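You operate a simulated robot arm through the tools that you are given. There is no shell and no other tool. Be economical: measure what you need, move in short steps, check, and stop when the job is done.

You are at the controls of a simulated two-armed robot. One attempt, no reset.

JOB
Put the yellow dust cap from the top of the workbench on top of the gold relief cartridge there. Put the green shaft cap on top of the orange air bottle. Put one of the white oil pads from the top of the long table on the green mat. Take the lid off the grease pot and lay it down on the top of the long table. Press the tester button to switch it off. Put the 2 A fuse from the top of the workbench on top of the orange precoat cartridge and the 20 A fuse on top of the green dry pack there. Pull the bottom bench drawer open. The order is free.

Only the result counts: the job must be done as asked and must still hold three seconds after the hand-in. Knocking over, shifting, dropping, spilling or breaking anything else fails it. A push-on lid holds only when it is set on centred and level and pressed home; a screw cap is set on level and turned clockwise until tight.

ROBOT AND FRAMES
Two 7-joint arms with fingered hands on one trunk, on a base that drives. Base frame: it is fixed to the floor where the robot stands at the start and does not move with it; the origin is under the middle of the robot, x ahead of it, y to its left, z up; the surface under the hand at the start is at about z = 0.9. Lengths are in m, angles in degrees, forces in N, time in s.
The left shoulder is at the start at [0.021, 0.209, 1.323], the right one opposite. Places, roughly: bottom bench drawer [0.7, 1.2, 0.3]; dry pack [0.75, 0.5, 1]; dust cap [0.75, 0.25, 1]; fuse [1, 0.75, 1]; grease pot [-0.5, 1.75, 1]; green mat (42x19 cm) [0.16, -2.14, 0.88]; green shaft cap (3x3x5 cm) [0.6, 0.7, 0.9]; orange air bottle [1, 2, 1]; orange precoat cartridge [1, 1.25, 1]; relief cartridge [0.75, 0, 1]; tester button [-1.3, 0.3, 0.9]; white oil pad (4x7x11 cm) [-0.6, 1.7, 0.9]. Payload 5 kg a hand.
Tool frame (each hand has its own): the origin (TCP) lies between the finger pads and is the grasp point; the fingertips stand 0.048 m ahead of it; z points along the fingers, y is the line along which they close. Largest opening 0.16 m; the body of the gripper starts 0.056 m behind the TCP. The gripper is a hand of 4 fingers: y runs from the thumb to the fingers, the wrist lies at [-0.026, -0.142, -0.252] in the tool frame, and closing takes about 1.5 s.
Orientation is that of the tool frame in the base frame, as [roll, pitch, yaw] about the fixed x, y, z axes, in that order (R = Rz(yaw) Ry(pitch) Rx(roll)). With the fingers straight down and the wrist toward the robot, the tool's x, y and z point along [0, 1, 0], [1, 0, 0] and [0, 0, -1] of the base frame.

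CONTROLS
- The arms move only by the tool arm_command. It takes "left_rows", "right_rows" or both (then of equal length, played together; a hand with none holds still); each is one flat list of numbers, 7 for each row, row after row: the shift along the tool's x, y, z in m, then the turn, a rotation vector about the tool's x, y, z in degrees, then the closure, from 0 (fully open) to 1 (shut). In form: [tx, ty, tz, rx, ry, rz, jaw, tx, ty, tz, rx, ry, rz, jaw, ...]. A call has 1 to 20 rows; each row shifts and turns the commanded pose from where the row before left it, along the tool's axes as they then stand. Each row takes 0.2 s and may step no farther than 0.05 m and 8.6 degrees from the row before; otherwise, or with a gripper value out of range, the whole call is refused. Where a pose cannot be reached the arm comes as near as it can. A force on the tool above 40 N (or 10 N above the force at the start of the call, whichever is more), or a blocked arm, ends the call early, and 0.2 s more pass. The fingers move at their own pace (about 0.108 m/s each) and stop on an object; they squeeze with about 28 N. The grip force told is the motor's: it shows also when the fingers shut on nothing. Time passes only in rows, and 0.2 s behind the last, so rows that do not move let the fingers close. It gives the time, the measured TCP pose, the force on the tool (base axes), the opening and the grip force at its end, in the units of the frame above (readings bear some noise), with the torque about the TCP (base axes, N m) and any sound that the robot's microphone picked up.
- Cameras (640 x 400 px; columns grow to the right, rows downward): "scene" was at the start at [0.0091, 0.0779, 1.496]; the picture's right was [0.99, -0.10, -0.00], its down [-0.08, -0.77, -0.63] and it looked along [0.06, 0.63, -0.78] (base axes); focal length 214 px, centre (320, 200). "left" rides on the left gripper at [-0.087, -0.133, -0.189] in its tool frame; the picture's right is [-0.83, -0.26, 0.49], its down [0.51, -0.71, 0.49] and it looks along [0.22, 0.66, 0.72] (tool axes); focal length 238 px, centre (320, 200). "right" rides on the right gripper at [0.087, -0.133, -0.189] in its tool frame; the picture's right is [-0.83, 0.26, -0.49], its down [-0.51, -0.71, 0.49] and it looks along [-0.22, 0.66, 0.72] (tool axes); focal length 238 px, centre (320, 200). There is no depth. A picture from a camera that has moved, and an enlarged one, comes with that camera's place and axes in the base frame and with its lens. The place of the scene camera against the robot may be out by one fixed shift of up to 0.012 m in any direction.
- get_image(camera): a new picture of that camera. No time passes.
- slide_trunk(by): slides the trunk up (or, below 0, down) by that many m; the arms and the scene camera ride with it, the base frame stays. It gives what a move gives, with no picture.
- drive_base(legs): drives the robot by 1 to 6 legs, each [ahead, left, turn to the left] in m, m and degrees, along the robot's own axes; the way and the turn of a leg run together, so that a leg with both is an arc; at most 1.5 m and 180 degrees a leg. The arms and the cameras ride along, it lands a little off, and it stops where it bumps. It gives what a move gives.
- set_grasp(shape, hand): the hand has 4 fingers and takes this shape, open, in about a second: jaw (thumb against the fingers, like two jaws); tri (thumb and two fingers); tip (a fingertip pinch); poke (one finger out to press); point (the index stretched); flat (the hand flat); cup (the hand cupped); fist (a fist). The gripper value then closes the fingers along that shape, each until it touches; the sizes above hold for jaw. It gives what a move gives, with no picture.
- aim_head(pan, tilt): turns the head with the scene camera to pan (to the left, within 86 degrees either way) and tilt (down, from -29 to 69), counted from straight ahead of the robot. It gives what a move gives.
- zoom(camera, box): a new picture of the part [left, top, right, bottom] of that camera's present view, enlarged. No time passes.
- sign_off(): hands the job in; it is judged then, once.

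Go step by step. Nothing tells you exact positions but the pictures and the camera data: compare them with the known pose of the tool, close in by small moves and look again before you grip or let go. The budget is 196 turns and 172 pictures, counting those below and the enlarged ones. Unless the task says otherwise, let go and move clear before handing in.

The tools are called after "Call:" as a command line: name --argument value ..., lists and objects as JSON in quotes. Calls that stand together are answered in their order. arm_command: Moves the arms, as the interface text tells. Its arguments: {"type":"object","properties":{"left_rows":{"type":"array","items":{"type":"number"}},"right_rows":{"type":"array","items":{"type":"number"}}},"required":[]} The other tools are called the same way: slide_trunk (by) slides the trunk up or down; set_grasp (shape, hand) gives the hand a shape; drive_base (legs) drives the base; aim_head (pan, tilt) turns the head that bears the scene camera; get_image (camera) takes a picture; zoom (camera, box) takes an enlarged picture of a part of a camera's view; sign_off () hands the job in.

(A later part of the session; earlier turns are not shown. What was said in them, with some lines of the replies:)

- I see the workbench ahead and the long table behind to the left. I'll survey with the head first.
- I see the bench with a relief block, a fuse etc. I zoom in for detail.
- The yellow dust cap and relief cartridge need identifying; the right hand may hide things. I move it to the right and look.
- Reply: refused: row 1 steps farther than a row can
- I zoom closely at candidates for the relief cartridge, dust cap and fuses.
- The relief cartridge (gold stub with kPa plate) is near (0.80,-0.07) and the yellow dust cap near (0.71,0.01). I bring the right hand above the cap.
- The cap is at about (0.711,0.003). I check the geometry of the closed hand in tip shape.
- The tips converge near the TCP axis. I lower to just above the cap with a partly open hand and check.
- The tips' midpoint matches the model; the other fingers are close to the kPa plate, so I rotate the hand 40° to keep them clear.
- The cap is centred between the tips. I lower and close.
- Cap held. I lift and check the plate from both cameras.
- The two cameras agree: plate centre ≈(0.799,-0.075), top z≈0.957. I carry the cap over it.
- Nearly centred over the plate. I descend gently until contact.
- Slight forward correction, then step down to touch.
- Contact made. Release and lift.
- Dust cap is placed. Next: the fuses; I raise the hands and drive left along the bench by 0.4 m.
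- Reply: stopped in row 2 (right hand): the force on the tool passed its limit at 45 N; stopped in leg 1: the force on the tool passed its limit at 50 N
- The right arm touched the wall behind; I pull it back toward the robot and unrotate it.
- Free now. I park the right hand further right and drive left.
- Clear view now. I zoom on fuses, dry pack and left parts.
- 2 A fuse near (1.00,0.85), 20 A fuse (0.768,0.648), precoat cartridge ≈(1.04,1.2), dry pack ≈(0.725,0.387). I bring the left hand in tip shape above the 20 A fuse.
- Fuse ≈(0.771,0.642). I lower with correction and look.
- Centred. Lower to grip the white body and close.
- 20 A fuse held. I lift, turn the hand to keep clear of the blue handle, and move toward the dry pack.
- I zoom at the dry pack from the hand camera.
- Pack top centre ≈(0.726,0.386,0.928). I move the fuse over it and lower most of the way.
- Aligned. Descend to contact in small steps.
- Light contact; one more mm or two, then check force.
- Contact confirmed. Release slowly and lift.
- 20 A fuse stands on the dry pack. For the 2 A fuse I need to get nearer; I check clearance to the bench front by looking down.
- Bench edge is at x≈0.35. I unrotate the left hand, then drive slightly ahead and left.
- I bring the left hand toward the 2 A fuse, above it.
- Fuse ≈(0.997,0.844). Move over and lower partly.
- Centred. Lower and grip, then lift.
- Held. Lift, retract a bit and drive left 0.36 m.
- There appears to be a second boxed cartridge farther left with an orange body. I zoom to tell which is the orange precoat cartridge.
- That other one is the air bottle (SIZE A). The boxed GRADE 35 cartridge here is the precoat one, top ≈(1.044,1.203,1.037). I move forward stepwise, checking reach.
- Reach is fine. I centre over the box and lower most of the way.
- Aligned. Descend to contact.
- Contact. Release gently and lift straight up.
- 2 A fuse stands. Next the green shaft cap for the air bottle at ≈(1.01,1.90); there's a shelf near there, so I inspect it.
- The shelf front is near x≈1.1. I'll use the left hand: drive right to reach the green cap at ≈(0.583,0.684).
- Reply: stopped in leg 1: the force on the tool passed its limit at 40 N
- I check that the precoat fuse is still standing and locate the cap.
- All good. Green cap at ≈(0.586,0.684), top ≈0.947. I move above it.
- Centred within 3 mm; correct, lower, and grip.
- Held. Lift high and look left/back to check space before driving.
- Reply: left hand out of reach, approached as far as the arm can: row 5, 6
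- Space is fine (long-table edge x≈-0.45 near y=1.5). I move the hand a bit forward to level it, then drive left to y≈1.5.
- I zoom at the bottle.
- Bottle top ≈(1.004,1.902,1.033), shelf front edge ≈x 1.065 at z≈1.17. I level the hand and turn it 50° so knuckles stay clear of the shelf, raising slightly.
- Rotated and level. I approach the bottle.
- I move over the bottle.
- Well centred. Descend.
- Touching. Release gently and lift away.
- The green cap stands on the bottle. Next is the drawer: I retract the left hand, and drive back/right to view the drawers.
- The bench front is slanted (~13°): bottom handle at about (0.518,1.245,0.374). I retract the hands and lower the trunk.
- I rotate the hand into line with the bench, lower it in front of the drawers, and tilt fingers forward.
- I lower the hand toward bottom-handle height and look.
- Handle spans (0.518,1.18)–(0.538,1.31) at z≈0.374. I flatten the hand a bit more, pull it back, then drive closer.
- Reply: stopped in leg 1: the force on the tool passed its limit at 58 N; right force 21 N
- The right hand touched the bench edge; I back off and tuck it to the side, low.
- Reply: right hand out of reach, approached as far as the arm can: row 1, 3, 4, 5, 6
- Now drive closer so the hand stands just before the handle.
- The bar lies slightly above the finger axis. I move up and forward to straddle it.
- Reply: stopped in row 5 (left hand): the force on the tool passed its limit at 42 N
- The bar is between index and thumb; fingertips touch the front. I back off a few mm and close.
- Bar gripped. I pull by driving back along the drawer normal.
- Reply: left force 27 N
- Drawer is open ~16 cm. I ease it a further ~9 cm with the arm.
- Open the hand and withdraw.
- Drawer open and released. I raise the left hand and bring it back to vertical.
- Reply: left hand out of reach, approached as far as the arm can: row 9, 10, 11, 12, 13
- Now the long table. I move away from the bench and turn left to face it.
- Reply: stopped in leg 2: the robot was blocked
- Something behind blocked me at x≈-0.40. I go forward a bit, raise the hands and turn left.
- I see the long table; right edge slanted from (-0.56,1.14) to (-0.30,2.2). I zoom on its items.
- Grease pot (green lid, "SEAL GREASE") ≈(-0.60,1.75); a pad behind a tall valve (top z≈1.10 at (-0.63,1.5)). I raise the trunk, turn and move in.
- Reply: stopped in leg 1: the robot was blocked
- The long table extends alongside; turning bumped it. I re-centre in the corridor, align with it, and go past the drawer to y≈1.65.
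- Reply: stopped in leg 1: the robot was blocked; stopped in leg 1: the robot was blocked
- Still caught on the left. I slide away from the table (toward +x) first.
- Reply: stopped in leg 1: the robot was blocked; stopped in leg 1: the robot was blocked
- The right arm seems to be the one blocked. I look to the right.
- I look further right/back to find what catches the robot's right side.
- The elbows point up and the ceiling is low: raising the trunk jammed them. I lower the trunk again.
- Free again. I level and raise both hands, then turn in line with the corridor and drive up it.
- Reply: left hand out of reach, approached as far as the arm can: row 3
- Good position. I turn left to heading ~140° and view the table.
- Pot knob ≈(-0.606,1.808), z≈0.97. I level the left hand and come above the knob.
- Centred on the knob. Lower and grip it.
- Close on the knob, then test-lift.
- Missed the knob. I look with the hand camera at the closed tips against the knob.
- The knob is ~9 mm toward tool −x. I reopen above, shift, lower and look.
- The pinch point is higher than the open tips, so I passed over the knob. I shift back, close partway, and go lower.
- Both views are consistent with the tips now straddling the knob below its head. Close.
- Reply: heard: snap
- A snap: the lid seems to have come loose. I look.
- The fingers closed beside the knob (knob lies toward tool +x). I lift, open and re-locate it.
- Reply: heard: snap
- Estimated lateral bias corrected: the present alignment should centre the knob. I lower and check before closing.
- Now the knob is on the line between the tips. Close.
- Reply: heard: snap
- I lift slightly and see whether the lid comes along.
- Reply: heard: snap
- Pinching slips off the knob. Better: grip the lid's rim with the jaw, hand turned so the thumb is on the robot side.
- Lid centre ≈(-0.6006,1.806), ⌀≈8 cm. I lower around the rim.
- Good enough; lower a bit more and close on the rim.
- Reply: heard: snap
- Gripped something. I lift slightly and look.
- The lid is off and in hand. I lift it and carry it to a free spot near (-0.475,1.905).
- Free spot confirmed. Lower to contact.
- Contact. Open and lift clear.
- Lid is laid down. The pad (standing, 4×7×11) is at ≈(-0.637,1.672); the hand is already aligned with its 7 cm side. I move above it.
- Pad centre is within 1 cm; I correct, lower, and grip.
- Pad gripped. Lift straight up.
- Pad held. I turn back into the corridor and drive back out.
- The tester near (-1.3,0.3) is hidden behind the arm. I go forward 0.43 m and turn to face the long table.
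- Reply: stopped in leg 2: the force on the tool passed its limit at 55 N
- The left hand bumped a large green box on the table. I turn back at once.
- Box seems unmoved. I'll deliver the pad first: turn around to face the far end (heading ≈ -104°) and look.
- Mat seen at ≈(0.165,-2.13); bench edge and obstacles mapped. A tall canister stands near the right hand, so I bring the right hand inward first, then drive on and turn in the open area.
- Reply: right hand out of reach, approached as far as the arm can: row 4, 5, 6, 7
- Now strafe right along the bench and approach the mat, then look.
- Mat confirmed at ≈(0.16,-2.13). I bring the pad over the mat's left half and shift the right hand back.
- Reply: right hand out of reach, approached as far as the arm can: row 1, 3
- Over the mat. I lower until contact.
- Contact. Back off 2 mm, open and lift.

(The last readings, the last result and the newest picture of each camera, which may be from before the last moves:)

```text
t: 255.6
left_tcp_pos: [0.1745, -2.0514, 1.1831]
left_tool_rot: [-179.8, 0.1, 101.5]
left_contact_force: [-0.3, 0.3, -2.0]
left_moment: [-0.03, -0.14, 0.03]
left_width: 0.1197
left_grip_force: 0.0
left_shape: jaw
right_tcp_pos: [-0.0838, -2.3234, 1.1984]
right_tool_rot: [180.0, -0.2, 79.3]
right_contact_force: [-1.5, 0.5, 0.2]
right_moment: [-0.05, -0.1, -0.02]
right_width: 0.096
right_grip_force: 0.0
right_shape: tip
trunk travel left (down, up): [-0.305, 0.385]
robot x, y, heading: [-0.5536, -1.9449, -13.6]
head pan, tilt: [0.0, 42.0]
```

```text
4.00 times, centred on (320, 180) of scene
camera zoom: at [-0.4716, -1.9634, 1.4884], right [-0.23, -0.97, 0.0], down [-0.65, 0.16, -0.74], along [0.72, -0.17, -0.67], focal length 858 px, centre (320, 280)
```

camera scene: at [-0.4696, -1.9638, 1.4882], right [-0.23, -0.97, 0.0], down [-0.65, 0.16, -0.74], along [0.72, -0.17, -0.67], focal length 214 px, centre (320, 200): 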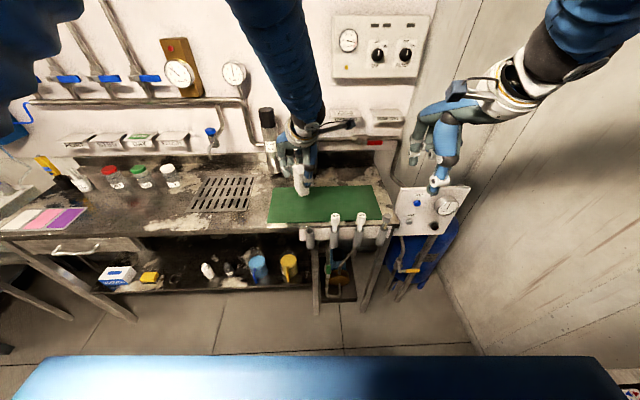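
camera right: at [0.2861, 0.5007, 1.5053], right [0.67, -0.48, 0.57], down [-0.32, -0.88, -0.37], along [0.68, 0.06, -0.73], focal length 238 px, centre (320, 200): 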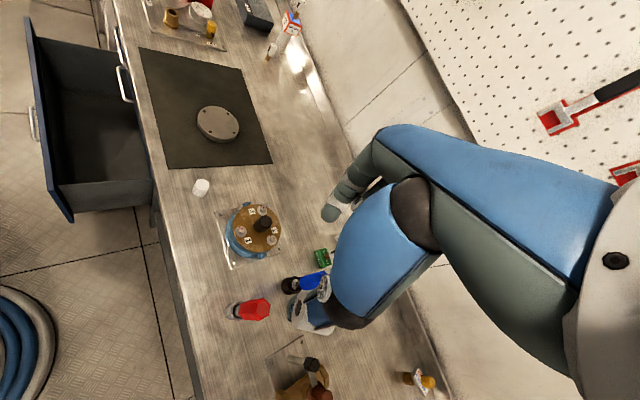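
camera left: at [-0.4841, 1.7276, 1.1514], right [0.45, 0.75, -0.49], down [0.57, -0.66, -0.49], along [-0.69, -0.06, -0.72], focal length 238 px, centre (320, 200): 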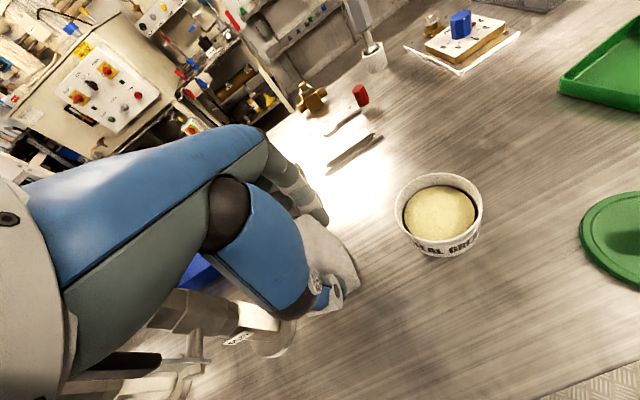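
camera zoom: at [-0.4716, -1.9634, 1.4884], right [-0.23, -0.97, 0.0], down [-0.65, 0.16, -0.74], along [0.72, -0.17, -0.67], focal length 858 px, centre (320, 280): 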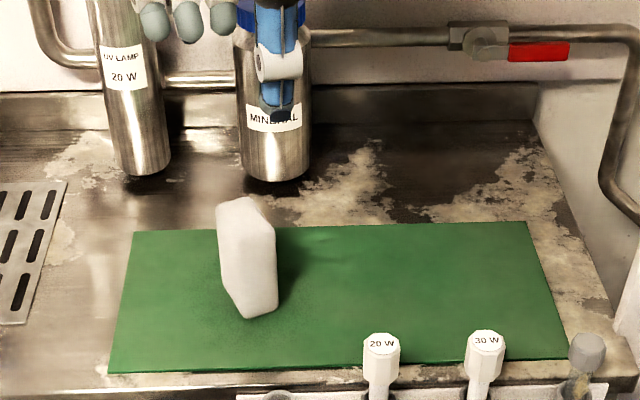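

Pad stands on the mat. Last: the tester. I retract the left hand, back away, return to the corridor and go up to y≈-0.1 facing along it.

Call:
drive_base --legs '[[-0.28, 0, 0], [0, 0.78, 0]]'

Call:
arm_command --left_rows '[0, -0.04, 0, 0, 0, 0, 0.25, 0, -0.04, 0, 0, 0, 0, 0.25, 0, -0.04, 0, 0, 0, 0, 0.25]'

Call:
drive_base --legs '[[0, 0, 90], [1.1, 0, 0]]'

```text
t: 261.3
left_tcp_pos: [0.0844, -1.2254, 1.1826]
left_tool_rot: [-179.9, 0.1, 101.8]
left_contact_force: [0.8, -0.5, 0.2]
left_moment: [-0.02, 0.02, -0.04]
left_width: 0.12
left_grip_force: 0.1
left_shape: jaw
right_tcp_pos: [-0.1746, -1.4978, 1.1977]
right_tool_rot: [-179.9, -0.2, 79.4]
right_contact_force: [-0.5, -0.2, 0.5]
right_moment: [-0.02, 0.0, -0.01]
right_width: 0.0963
right_grip_force: 0.1
right_shape: tip
trunk travel left (down, up): [-0.305, 0.385]
robot x, y, heading: [-0.6447, -1.1204, -13.4]
head pan, tilt: [0.0, 42.0]
```

```text
t: 262.1
left_tcp_pos: [-0.0352, -1.2497, 1.1847]
left_tool_rot: [-180.0, 0.1, 101.9]
left_contact_force: [-0.9, -0.8, 1.2]
left_moment: [0.09, -0.09, 0.02]
left_width: 0.1198
left_grip_force: 0.2
left_shape: jaw
right_tcp_pos: [-0.1763, -1.4977, 1.1988]
right_tool_rot: [-180.0, -0.2, 79.5]
right_contact_force: [-1.0, -0.3, 0.5]
right_moment: [-0.01, -0.12, -0.04]
right_width: 0.096
right_grip_force: 0.1
right_shape: tip
trunk travel left (down, up): [-0.305, 0.385]
robot x, y, heading: [-0.6471, -1.117, -13.1]
head pan, tilt: [0.0, 42.0]
```

```text
t: 271.6
left_tcp_pos: [-0.2974, 0.5601, 1.1836]
left_tool_rot: [-179.8, 0.1, -166.9]
left_contact_force: [-0.8, 0.3, 0.4]
left_moment: [-0.04, 0.0, -0.01]
left_width: 0.1198
left_grip_force: 0.0
left_shape: jaw
right_tcp_pos: [-0.047, 0.4246, 1.1974]
right_tool_rot: [-179.9, -0.2, 170.8]
right_contact_force: [0.0, 0.5, -0.7]
right_moment: [-0.05, 0.01, 0.0]
right_width: 0.096
right_grip_force: 0.1
right_shape: tip
trunk travel left (down, up): [-0.305, 0.385]
robot x, y, heading: [-0.412, -0.0527, 78.1]
head pan, tilt: [0.0, 42.0]
```

Turn to face the table and look.

Call:
drive_base --legs '[[0, 0, 84]]'

Call:
aim_head --pan -5 --tilt 35

Call:
get_image --camera "scene"

```text
t: 275.5
left_tcp_pos: [-1.013, 0.1248, 1.1836]
left_tool_rot: [-179.9, 0.1, -82.8]
left_contact_force: [-0.4, -0.5, -0.1]
left_moment: [0.02, 0.0, 0.0]
left_width: 0.1197
left_grip_force: 0.0
left_shape: jaw
right_tcp_pos: [-0.8523, 0.3604, 1.1976]
right_tool_rot: [-179.9, -0.3, -105.2]
right_contact_force: [-0.1, -0.6, -0.4]
right_moment: [0.0, 0.0, 0.01]
right_width: 0.096
right_grip_force: 0.0
right_shape: tip
trunk travel left (down, up): [-0.305, 0.385]
robot x, y, heading: [-0.4157, -0.0583, 162.1]
head pan, tilt: [0.0, 42.0]
```

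```text
t: 276.2
left_tcp_pos: [-1.0136, 0.1252, 1.1839]
left_tool_rot: [-180.0, 0.1, -82.8]
left_contact_force: [0.3, 0.2, -0.4]
left_moment: [0.01, -0.04, 0.03]
left_width: 0.1196
left_grip_force: 0.1
left_shape: jaw
right_tcp_pos: [-0.8524, 0.3609, 1.1986]
right_tool_rot: [-179.9, -0.4, -105.2]
right_contact_force: [0.1, 0.1, -0.4]
right_moment: [0.01, 0.0, -0.02]
right_width: 0.0961
right_grip_force: 0.0
right_shape: tip
trunk travel left (down, up): [-0.305, 0.385]
robot x, y, heading: [-0.4168, -0.0571, 162.0]
head pan, tilt: [-5.0, 35.0]
```

```text
5 pictures are left
camera scene: at [-0.5146, -0.0156, 1.4987], right [0.39, 0.92, 0.0], down [0.53, -0.22, -0.82], along [-0.75, 0.32, -0.57], focal length 214 px, centre (320, 200)
```

scene: 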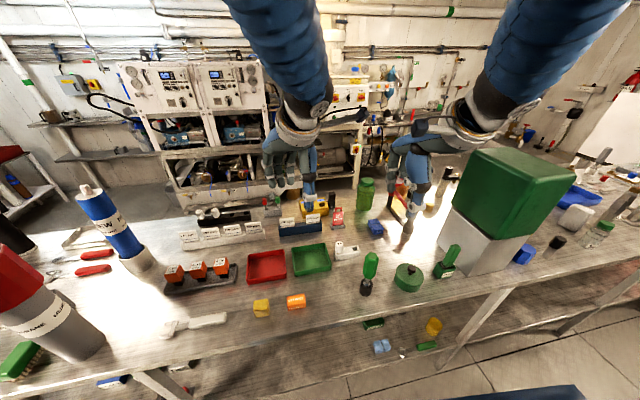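

Tester should be around pixel (317,201). I zoom there.

Call:
zoom --camera "scene" --box '[260, 175, 388, 255]'

```text
5.00 times, centred on (324, 215) of scene
camera zoom: at [-0.5146, -0.0156, 1.4987], right [0.39, 0.92, 0.0], down [0.53, -0.22, -0.82], along [-0.75, 0.32, -0.57], focal length 1072 px, centre (300, 125)
```

zoom: 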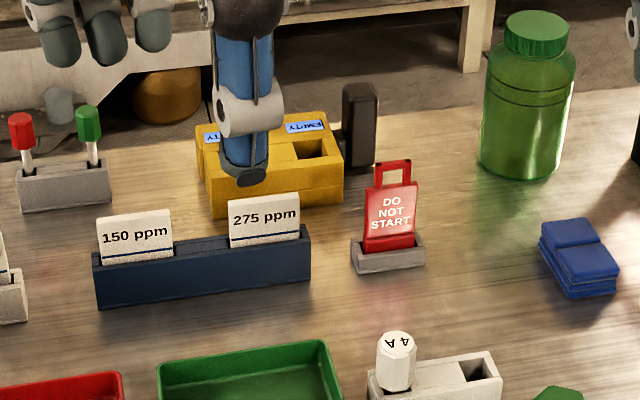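

The target spot is hidden behind the left thumb. I move the left hand aside (−y) and look again.

Call:
arm_command --left_rows '[0.045, 0, 0, 0, 0, 0, 0.25, 0.045, 0, 0, 0, 0, 0, 0.25, 0.045, 0, 0, 0, 0, 0, 0.25, 0.045, 0, 0, 0, 0, 0, 0.25]'

Call:
zoom --camera "scene" --box '[256, 145, 400, 235]'

```text
t: 277.2
left_tcp_pos: [-0.9897, -0.0552, 1.183]
left_tool_rot: [-179.8, 0.3, -82.8]
left_contact_force: [-0.6, -1.8, -0.4]
left_moment: [0.15, -0.03, -0.03]
left_width: 0.1199
left_grip_force: 0.1
left_shape: jaw
right_tcp_pos: [-0.8535, 0.3595, 1.1986]
right_tool_rot: [180.0, 0.0, -105.2]
right_contact_force: [-0.4, -1.7, 0.3]
right_moment: [0.15, -0.04, -0.03]
right_width: 0.0958
right_grip_force: 0.0
right_shape: tip
trunk travel left (down, up): [-0.305, 0.385]
robot x, y, heading: [-0.4165, -0.0571, 162.1]
head pan, tilt: [-5.0, 35.0]
```

```text
4.44 times, centred on (328, 190) of scene
camera zoom: at [-0.5148, -0.0186, 1.4988], right [0.39, 0.92, 0.0], down [0.53, -0.22, -0.82], along [-0.75, 0.32, -0.57], focal length 953 px, centre (284, 244)
```

zoom: 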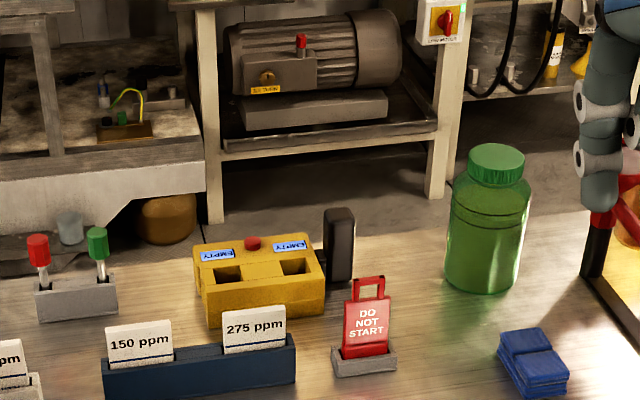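

The tester is the yellow box with a red button on top, ≈(-1.26,0.262,0.94). I shape the right hand to poke and bring it above.

Call:
set_grasp --hand "right" --shape "poke"

Call:
arm_command --right_rows '[0.02, 0.0367, 0, 0, 0, 0, 0, 0.02, 0.0367, 0, 0, 0, 0, 0, 0.02, 0.0367, 0, 0, 0, 0, 0, 0.02, 0.0367, 0, 0, 0, 0, 0, 0.02, 0.0367, 0, 0, 0, 0, 0, 0.02, 0.0367, 0, 0, 0, 0, 0, 0.02, 0.0367, 0, 0, 0, 0, 0, 0.02, 0.0367, 0, 0, 0, 0, 0, 0.02, 0.0367, 0, 0, 0, 0, 0, 0.02, 0.0367, 0, 0, 0, 0, 0, 0, 0, 0.03, 0, 0, 0, 0, 0, 0, 0.03, 0, 0, 0, 0, 0, 0, 0.03, 0, 0, 0, 0]'

Call:
get_image --camera "right"

```text
t: 278.1
left_tcp_pos: [-0.9905, -0.0533, 1.1833]
left_tool_rot: [-179.9, 0.1, -82.8]
left_contact_force: [-0.1, 0.7, -0.9]
left_moment: [0.03, -0.02, -0.01]
left_width: 0.12
left_grip_force: 0.0
left_shape: jaw
right_tcp_pos: [-0.8531, 0.3601, 1.199]
right_tool_rot: [-179.9, -0.1, -105.1]
right_contact_force: [0.4, -0.3, -0.5]
right_moment: [0.03, 0.0, -0.02]
right_width: 0.0
right_grip_force: 0.1
right_shape: poke
trunk travel left (down, up): [-0.305, 0.385]
robot x, y, heading: [-0.4166, -0.0516, 162.1]
head pan, tilt: [-5.0, 35.0]
```

```text
t: 280.9
left_tcp_pos: [-0.9917, -0.053, 1.183]
left_tool_rot: [-179.8, 0.1, -82.8]
left_contact_force: [0.1, 0.5, 0.6]
left_moment: [-0.02, -0.02, 0.04]
left_width: 0.1195
left_grip_force: 0.1
left_shape: jaw
right_tcp_pos: [-1.2487, 0.2905, 1.1049]
right_tool_rot: [-180.0, -0.4, -105.2]
right_contact_force: [-1.1, -0.2, 0.1]
right_moment: [-0.04, -0.09, 0.01]
right_width: 0.0001
right_grip_force: 0.1
right_shape: poke
right hand out of reach, approached as far as the arm can: row 9, 10, 11
trunk travel left (down, up): [-0.305, 0.385]
robot x, y, heading: [-0.413, -0.0576, 162.2]
head pan, tilt: [-5.0, 35.0]
```

```text
2 pictures are left
camera right: at [-1.1417, 0.1733, 1.2936], right [-0.03, 0.88, 0.48], down [0.82, 0.3, -0.49], along [-0.58, 0.38, -0.72], focal length 238 px, centre (320, 200)
```

right: 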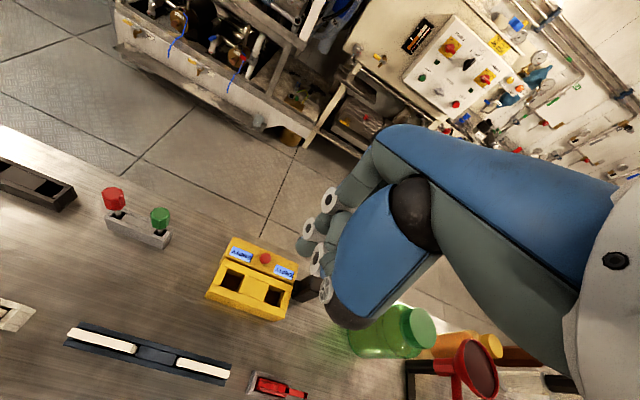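

Button ≈(-1.283,0.27,0.93). Near the reach limit, so I move the base 9 cm closer first.

Call:
drive_base --legs '[[0.09, 0, 0]]'

```text
t: 282.0
left_tcp_pos: [-1.077, -0.0258, 1.184]
left_tool_rot: [-179.8, -0.1, -82.8]
left_contact_force: [-1.5, 0.6, -0.6]
left_moment: [0.0, -0.13, 0.01]
left_width: 0.1199
left_grip_force: 0.1
left_shape: jaw
right_tcp_pos: [-1.3339, 0.3174, 1.1027]
right_tool_rot: [-179.9, -0.3, -105.1]
right_contact_force: [-0.8, 0.3, -1.2]
right_moment: [-0.07, -0.05, 0.0]
right_width: 0.0
right_grip_force: 0.0
right_shape: poke
trunk travel left (down, up): [-0.305, 0.385]
robot x, y, heading: [-0.5052, -0.0266, 162.0]
head pan, tilt: [-5.0, 35.0]
```

Call:
arm_command --right_rows '[0.005, -0.03, 0.02, 0, 0, 0, 0, 0.005, -0.025, 0.02, 0, 0, 0, 0, 0, 0, 0, 0, 0, 0, 0]'

```text
t: 282.8
left_tcp_pos: [-1.0748, -0.0259, 1.1839]
left_tool_rot: [-179.8, 0.0, -82.9]
left_contact_force: [0.2, 0.0, 0.6]
left_moment: [0.0, 0.02, -0.01]
left_width: 0.1198
left_grip_force: 0.1
left_shape: jaw
right_tcp_pos: [-1.2809, 0.2921, 1.065]
right_tool_rot: [180.0, -0.3, -105.0]
right_contact_force: [0.1, 0.4, 1.1]
right_moment: [0.03, 0.04, -0.03]
right_width: 0.0003
right_grip_force: 0.0
right_shape: poke
trunk travel left (down, up): [-0.305, 0.385]
robot x, y, heading: [-0.5002, -0.0258, 162.1]
head pan, tilt: [-5.0, 35.0]
```

Call:
arm_command --right_rows '[0.0135, -0.0037, 0.02, 0, 0, 0, 0, 0, 0, 0.025, 0, 0, 0, 0, 0, 0, 0, 0, 0, 0, 0]'

Call:
zoom --camera "right" --box '[220, 190, 380, 290]'

```text
t: 283.6
left_tcp_pos: [-1.0753, -0.0274, 1.1842]
left_tool_rot: [-180.0, 0.1, -82.8]
left_contact_force: [1.0, -0.2, -0.6]
left_moment: [0.06, 0.03, 0.03]
left_width: 0.1198
left_grip_force: 0.0
left_shape: jaw
right_tcp_pos: [-1.2815, 0.2801, 1.0192]
right_tool_rot: [180.0, -0.6, -104.7]
right_contact_force: [0.5, -0.7, -0.2]
right_moment: [0.03, 0.03, -0.03]
right_width: 0.0001
right_grip_force: 0.1
right_shape: poke
trunk travel left (down, up): [-0.305, 0.385]
robot x, y, heading: [-0.5011, -0.0302, 162.2]
head pan, tilt: [-5.0, 35.0]
```

```text
4.00 times, centred on (300, 240) of right
camera zoom: at [-1.1743, 0.1639, 1.2093], right [-0.04, 0.88, 0.48], down [0.81, 0.3, -0.5], along [-0.58, 0.37, -0.72], focal length 953 px, centre (400, 40)
```

zoom: 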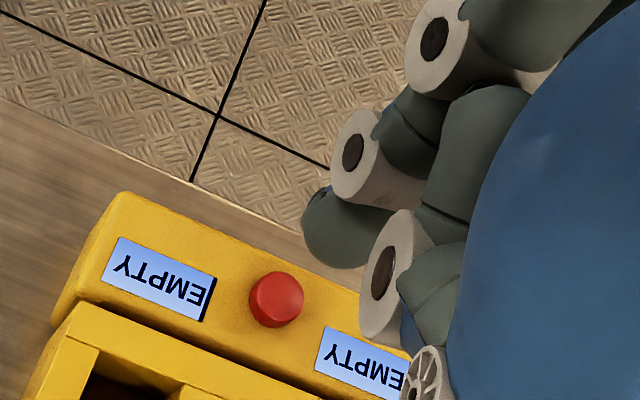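

I align the extended finger over the button (estimated offset) and descend in small steps, listening for a click.

Call:
arm_command --right_rows '[-0.003, -0.007, 0.01, 0, 0, 0, 0, 0, 0, 0.008, 0, 0, 0, 0, 0, 0, 0.004, 0, 0, 0, 0]'

```text
t: 284.4
left_tcp_pos: [-1.0753, -0.026, 1.1833]
left_tool_rot: [-179.8, 0.1, -82.8]
left_contact_force: [1.2, -0.2, -0.4]
left_moment: [0.03, -0.03, -0.02]
left_width: 0.12
left_grip_force: 0.1
left_shape: jaw
right_tcp_pos: [-1.2743, 0.2798, 0.9984]
right_tool_rot: [-180.0, -0.2, -104.9]
right_contact_force: [0.4, -0.5, -0.6]
right_moment: [0.0, 0.02, -0.02]
right_width: 0.0
right_grip_force: 0.0
right_shape: poke
trunk travel left (down, up): [-0.305, 0.385]
robot x, y, heading: [-0.5024, -0.0249, 162.5]
head pan, tilt: [-5.0, 35.0]
```

Call:
arm_command --right_rows '[0, 0, 0.003, 0, 0, 0, 0, 0, 0, 0.003, 0, 0, 0, 0, 0, 0, 0.003, 0, 0, 0, 0]'

```text
t: 285.2
left_tcp_pos: [-1.0763, -0.026, 1.1845]
left_tool_rot: [-179.8, 0.1, -82.8]
left_contact_force: [0.1, -0.4, -0.8]
left_moment: [0.01, -0.03, 0.02]
left_width: 0.1197
left_grip_force: 0.0
left_shape: jaw
right_tcp_pos: [-1.2742, 0.2799, 0.9889]
right_tool_rot: [180.0, -0.4, -105.0]
right_contact_force: [-0.4, 0.3, 1.4]
right_moment: [0.0, 0.03, -0.03]
right_width: 0.0003
right_grip_force: 0.0
right_shape: poke
trunk travel left (down, up): [-0.305, 0.385]
robot x, y, heading: [-0.499, -0.0298, 162.4]
head pan, tilt: [-5.0, 35.0]
```

Nearly at the button; I use the last picture to check alignment.

Call:
zoom --camera "right" --box '[236, 190, 364, 270]'

```text
5.00 times, centred on (300, 230) of right
camera zoom: at [-1.1681, 0.163, 1.1782], right [-0.03, 0.88, 0.48], down [0.82, 0.3, -0.49], along [-0.58, 0.38, -0.72], focal length 1192 px, centre (420, 50)
```

zoom: 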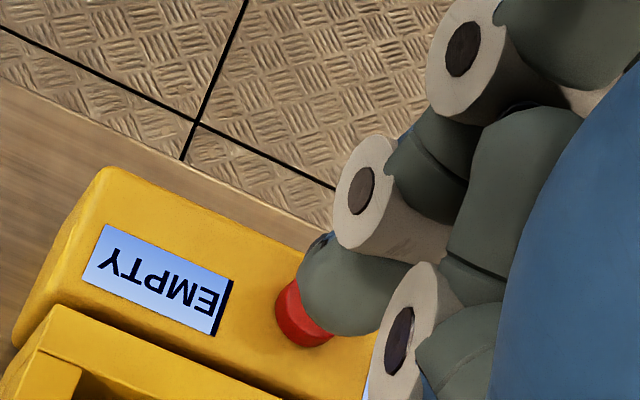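

The finger is right over the button. Press gently.

Call:
arm_command --right_rows '[0, 0, 0.003, 0, 0, 0, 0, 0, 0, 0.003, 0, 0, 0, 0]'

```text
t: 285.8
left_tcp_pos: [-1.0755, -0.026, 1.1838]
left_tool_rot: [-179.8, 0.1, -82.7]
left_contact_force: [0.2, 0.5, -0.8]
left_moment: [0.0, 0.0, 0.0]
left_width: 0.1199
left_grip_force: 0.1
left_shape: jaw
right_tcp_pos: [-1.2746, 0.28, 0.983]
right_tool_rot: [-179.9, -0.2, -105.0]
right_contact_force: [-1.1, 0.4, 0.3]
right_moment: [-0.01, 0.01, 0.02]
right_width: 0.0
right_grip_force: 0.0
right_shape: poke
trunk travel left (down, up): [-0.305, 0.385]
robot x, y, heading: [-0.4999, -0.032, 162.4]
head pan, tilt: [-5.0, 35.0]
```

Call:
arm_command --right_rows '[0, 0, 0.003, 0, 0, 0, 0, 0, 0, 0.002, 0, 0, 0, 0]'

```text
t: 286.4
left_tcp_pos: [-1.0754, -0.0254, 1.1833]
left_tool_rot: [-179.9, 0.1, -82.7]
left_contact_force: [0.4, -0.7, -0.5]
left_moment: [0.0, 0.0, -0.04]
left_width: 0.1198
left_grip_force: 0.1
left_shape: jaw
right_tcp_pos: [-1.2745, 0.2796, 0.9771]
right_tool_rot: [-179.9, -0.4, -105.0]
right_contact_force: [-0.8, -0.7, -0.9]
right_moment: [-0.02, -0.01, 0.02]
right_width: 0.0002
right_grip_force: 0.1
right_shape: poke
trunk travel left (down, up): [-0.305, 0.385]
robot x, y, heading: [-0.4999, -0.027, 162.3]
head pan, tilt: [-5.0, 35.0]
```

Call:
arm_command --right_rows '[0, 0, 0.002, 0, 0, 0, 0, 0, 0, 0.002, 0, 0, 0, 0]'

```text
t: 287.0
left_tcp_pos: [-1.076, -0.0265, 1.1826]
left_tool_rot: [-179.8, 0.1, -82.8]
left_contact_force: [-0.3, -0.2, 0.7]
left_moment: [-0.03, 0.0, 0.03]
left_width: 0.12
left_grip_force: 0.0
left_shape: jaw
right_tcp_pos: [-1.2745, 0.279, 0.973]
right_tool_rot: [-179.9, -0.2, -105.0]
right_contact_force: [0.7, 0.1, -0.5]
right_moment: [0.03, 0.01, 0.03]
right_width: 0.0
right_grip_force: 0.0
right_shape: poke
trunk travel left (down, up): [-0.305, 0.385]
robot x, y, heading: [-0.497, -0.027, 162.3]
head pan, tilt: [-5.0, 35.0]
```

Call:
arm_command --right_rows '[0, 0.003, 0.001, 0, 0, 0, 0, 0, 0, 0.002, 0, 0, 0, 0, 0, 0, 0.002, 0, 0, 0, 0]'

```text
t: 287.8
left_tcp_pos: [-1.0767, -0.026, 1.1834]
left_tool_rot: [-179.8, 0.0, -82.8]
left_contact_force: [-0.5, 0.0, -0.6]
left_moment: [-0.02, -0.03, -0.02]
left_width: 0.1198
left_grip_force: 0.0
left_shape: jaw
right_tcp_pos: [-1.2782, 0.2806, 0.9679]
right_tool_rot: [-179.8, -0.3, -105.1]
right_contact_force: [-0.2, -0.4, -0.2]
right_moment: [0.01, 0.01, 0.0]
right_width: 0.0
right_grip_force: 0.1
right_shape: poke
trunk travel left (down, up): [-0.305, 0.385]
robot x, y, heading: [-0.5006, -0.0272, 162.2]
head pan, tilt: [-5.0, 35.0]
```

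Call:
arm_command --right_rows '[0, 0.001, 0.002, 0, 0, 0, 0, 0, 0, 0.002, 0, 0, 0, 0, 0, 0, 0.002, 0, 0, 0, 0]'

```text
t: 288.6
left_tcp_pos: [-1.0751, -0.0247, 1.1825]
left_tool_rot: [-179.8, 0.1, -82.8]
left_contact_force: [-0.4, 0.1, 0.2]
left_moment: [0.04, -0.01, 0.01]
left_width: 0.1198
left_grip_force: 0.0
left_shape: jaw
right_tcp_pos: [-1.2777, 0.281, 0.9623]
right_tool_rot: [-179.9, -0.3, -105.1]
right_contact_force: [0.1, 0.4, 0.0]
right_moment: [0.0, 0.01, 0.01]
right_width: 0.0003
right_grip_force: 0.0
right_shape: poke
trunk travel left (down, up): [-0.305, 0.385]
robot x, y, heading: [-0.4976, -0.0271, 161.9]
head pan, tilt: [-5.0, 35.0]
```

No contact yet: finger tip is shorter than assumed, so the alignment shifts. I raise slightly, correct forward, and descend again.

Call:
arm_command --right_rows '[0, 0, -0.008, 0, 0, 0, 0, -0.004, 0.007, 0, 0, 0, 0, 0, 0, 0, 0.006, 0, 0, 0, 0, 0, 0, 0.003, 0, 0, 0, 0]'

```text
t: 289.6
left_tcp_pos: [-1.0757, -0.026, 1.184]
left_tool_rot: [-179.8, 0.1, -82.9]
left_contact_force: [-0.8, -0.3, -0.5]
left_moment: [0.0, 0.01, 0.03]
left_width: 0.1194
left_grip_force: 0.1
left_shape: jaw
right_tcp_pos: [-1.2833, 0.2863, 0.9609]
right_tool_rot: [-179.9, -0.3, -105.1]
right_contact_force: [-0.4, -1.3, -0.9]
right_moment: [0.01, -0.01, -0.01]
right_width: 0.0001
right_grip_force: 0.0
right_shape: poke
trunk travel left (down, up): [-0.305, 0.385]
robot x, y, heading: [-0.5014, -0.0266, 162.1]
head pan, tilt: [-5.0, 35.0]
```

Call:
arm_command --right_rows '[0, 0.001, 0.002, 0, 0, 0, 0, 0, 0, 0.002, 0, 0, 0, 0, 0, 0, 0.002, 0, 0, 0, 0]'

```text
t: 290.4
left_tcp_pos: [-1.0752, -0.0255, 1.1842]
left_tool_rot: [-180.0, 0.2, -82.7]
left_contact_force: [0.6, -0.4, -0.4]
left_moment: [-0.01, 0.0, -0.02]
left_width: 0.1195
left_grip_force: 0.1
left_shape: jaw
right_tcp_pos: [-1.2855, 0.2875, 0.9554]
right_tool_rot: [-180.0, -0.3, -105.0]
right_contact_force: [0.6, 0.2, 3.7]
right_moment: [-0.08, -0.02, 0.0]
right_width: 0.0
right_grip_force: 0.1
right_shape: poke
trunk travel left (down, up): [-0.305, 0.385]
robot x, y, heading: [-0.5005, -0.0307, 161.9]
head pan, tilt: [-5.0, 35.0]
heard: click
```

A click — the button was pressed. I withdraw straight up.

Call:
arm_command --right_rows '[0, 0, -0.01, 0, 0, 0, 0, 0, 0, -0.03, 0, 0, 0, 0, 0, 0, -0.04, 0, 0, 0, 0, 0, 0, -0.04, 0, 0, 0, 0, 0, -0.02, -0.04, 0, 0, 0, 0, 0, -0.02, -0.03, 0, 0, 0, 0]'

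```text
t: 291.8
left_tcp_pos: [-1.076, -0.0259, 1.1841]
left_tool_rot: [-179.9, 0.0, -82.8]
left_contact_force: [0.7, -0.3, 0.4]
left_moment: [0.02, 0.08, 0.01]
left_width: 0.1199
left_grip_force: 0.1
left_shape: jaw
right_tcp_pos: [-1.2456, 0.278, 1.1461]
right_tool_rot: [-179.9, -0.4, -104.8]
right_contact_force: [0.6, -1.2, -1.4]
right_moment: [0.05, 0.15, -0.07]
right_width: 0.0001
right_grip_force: 0.1
right_shape: poke
trunk travel left (down, up): [-0.305, 0.385]
robot x, y, heading: [-0.4971, -0.0247, 162.3]
head pan, tilt: [-5.0, 35.0]
```

All parts of the job are done and both hands are clear, so I hand it in.

Call:
sign_off

```text
The job is handed in.
```

I carried out every part of the job and handed it in, but I can't vouch for a clean pass because of some bumps and slips along the way.

**Done as asked**
- The yellow dust cap is on the gold relief cartridge.
- The green shaft cap is on the orange air bottle.
- The 2 A fuse is on the orange precoat cartridge and the 20 A fuse is on the green dry pack.
- The bottom bench drawer is pulled open about 25 cm.
- The grease pot lid is off and lying on the long table.
- One white oil pad is standing on the green mat.
- The tester button was pressed once and I heard one click. I had no pictures left to confirm the tester shows off.

**What could count against it**
- **Grease pot:** it shifted by a few millimetres while I was trying to grip the lid.
- **Green box on the long table:** the left hand bumped it with about 55 N. It looked unmoved afterwards.
- **Bench edge:** the right hand touched it with about 58 N, and I saw nothing shift.
- **Wall and other contacts:** the right arm touched the wall. The base was blocked several times, once against the long table, and the raised elbows seem to have caught the ceiling. I saw nothing moved.
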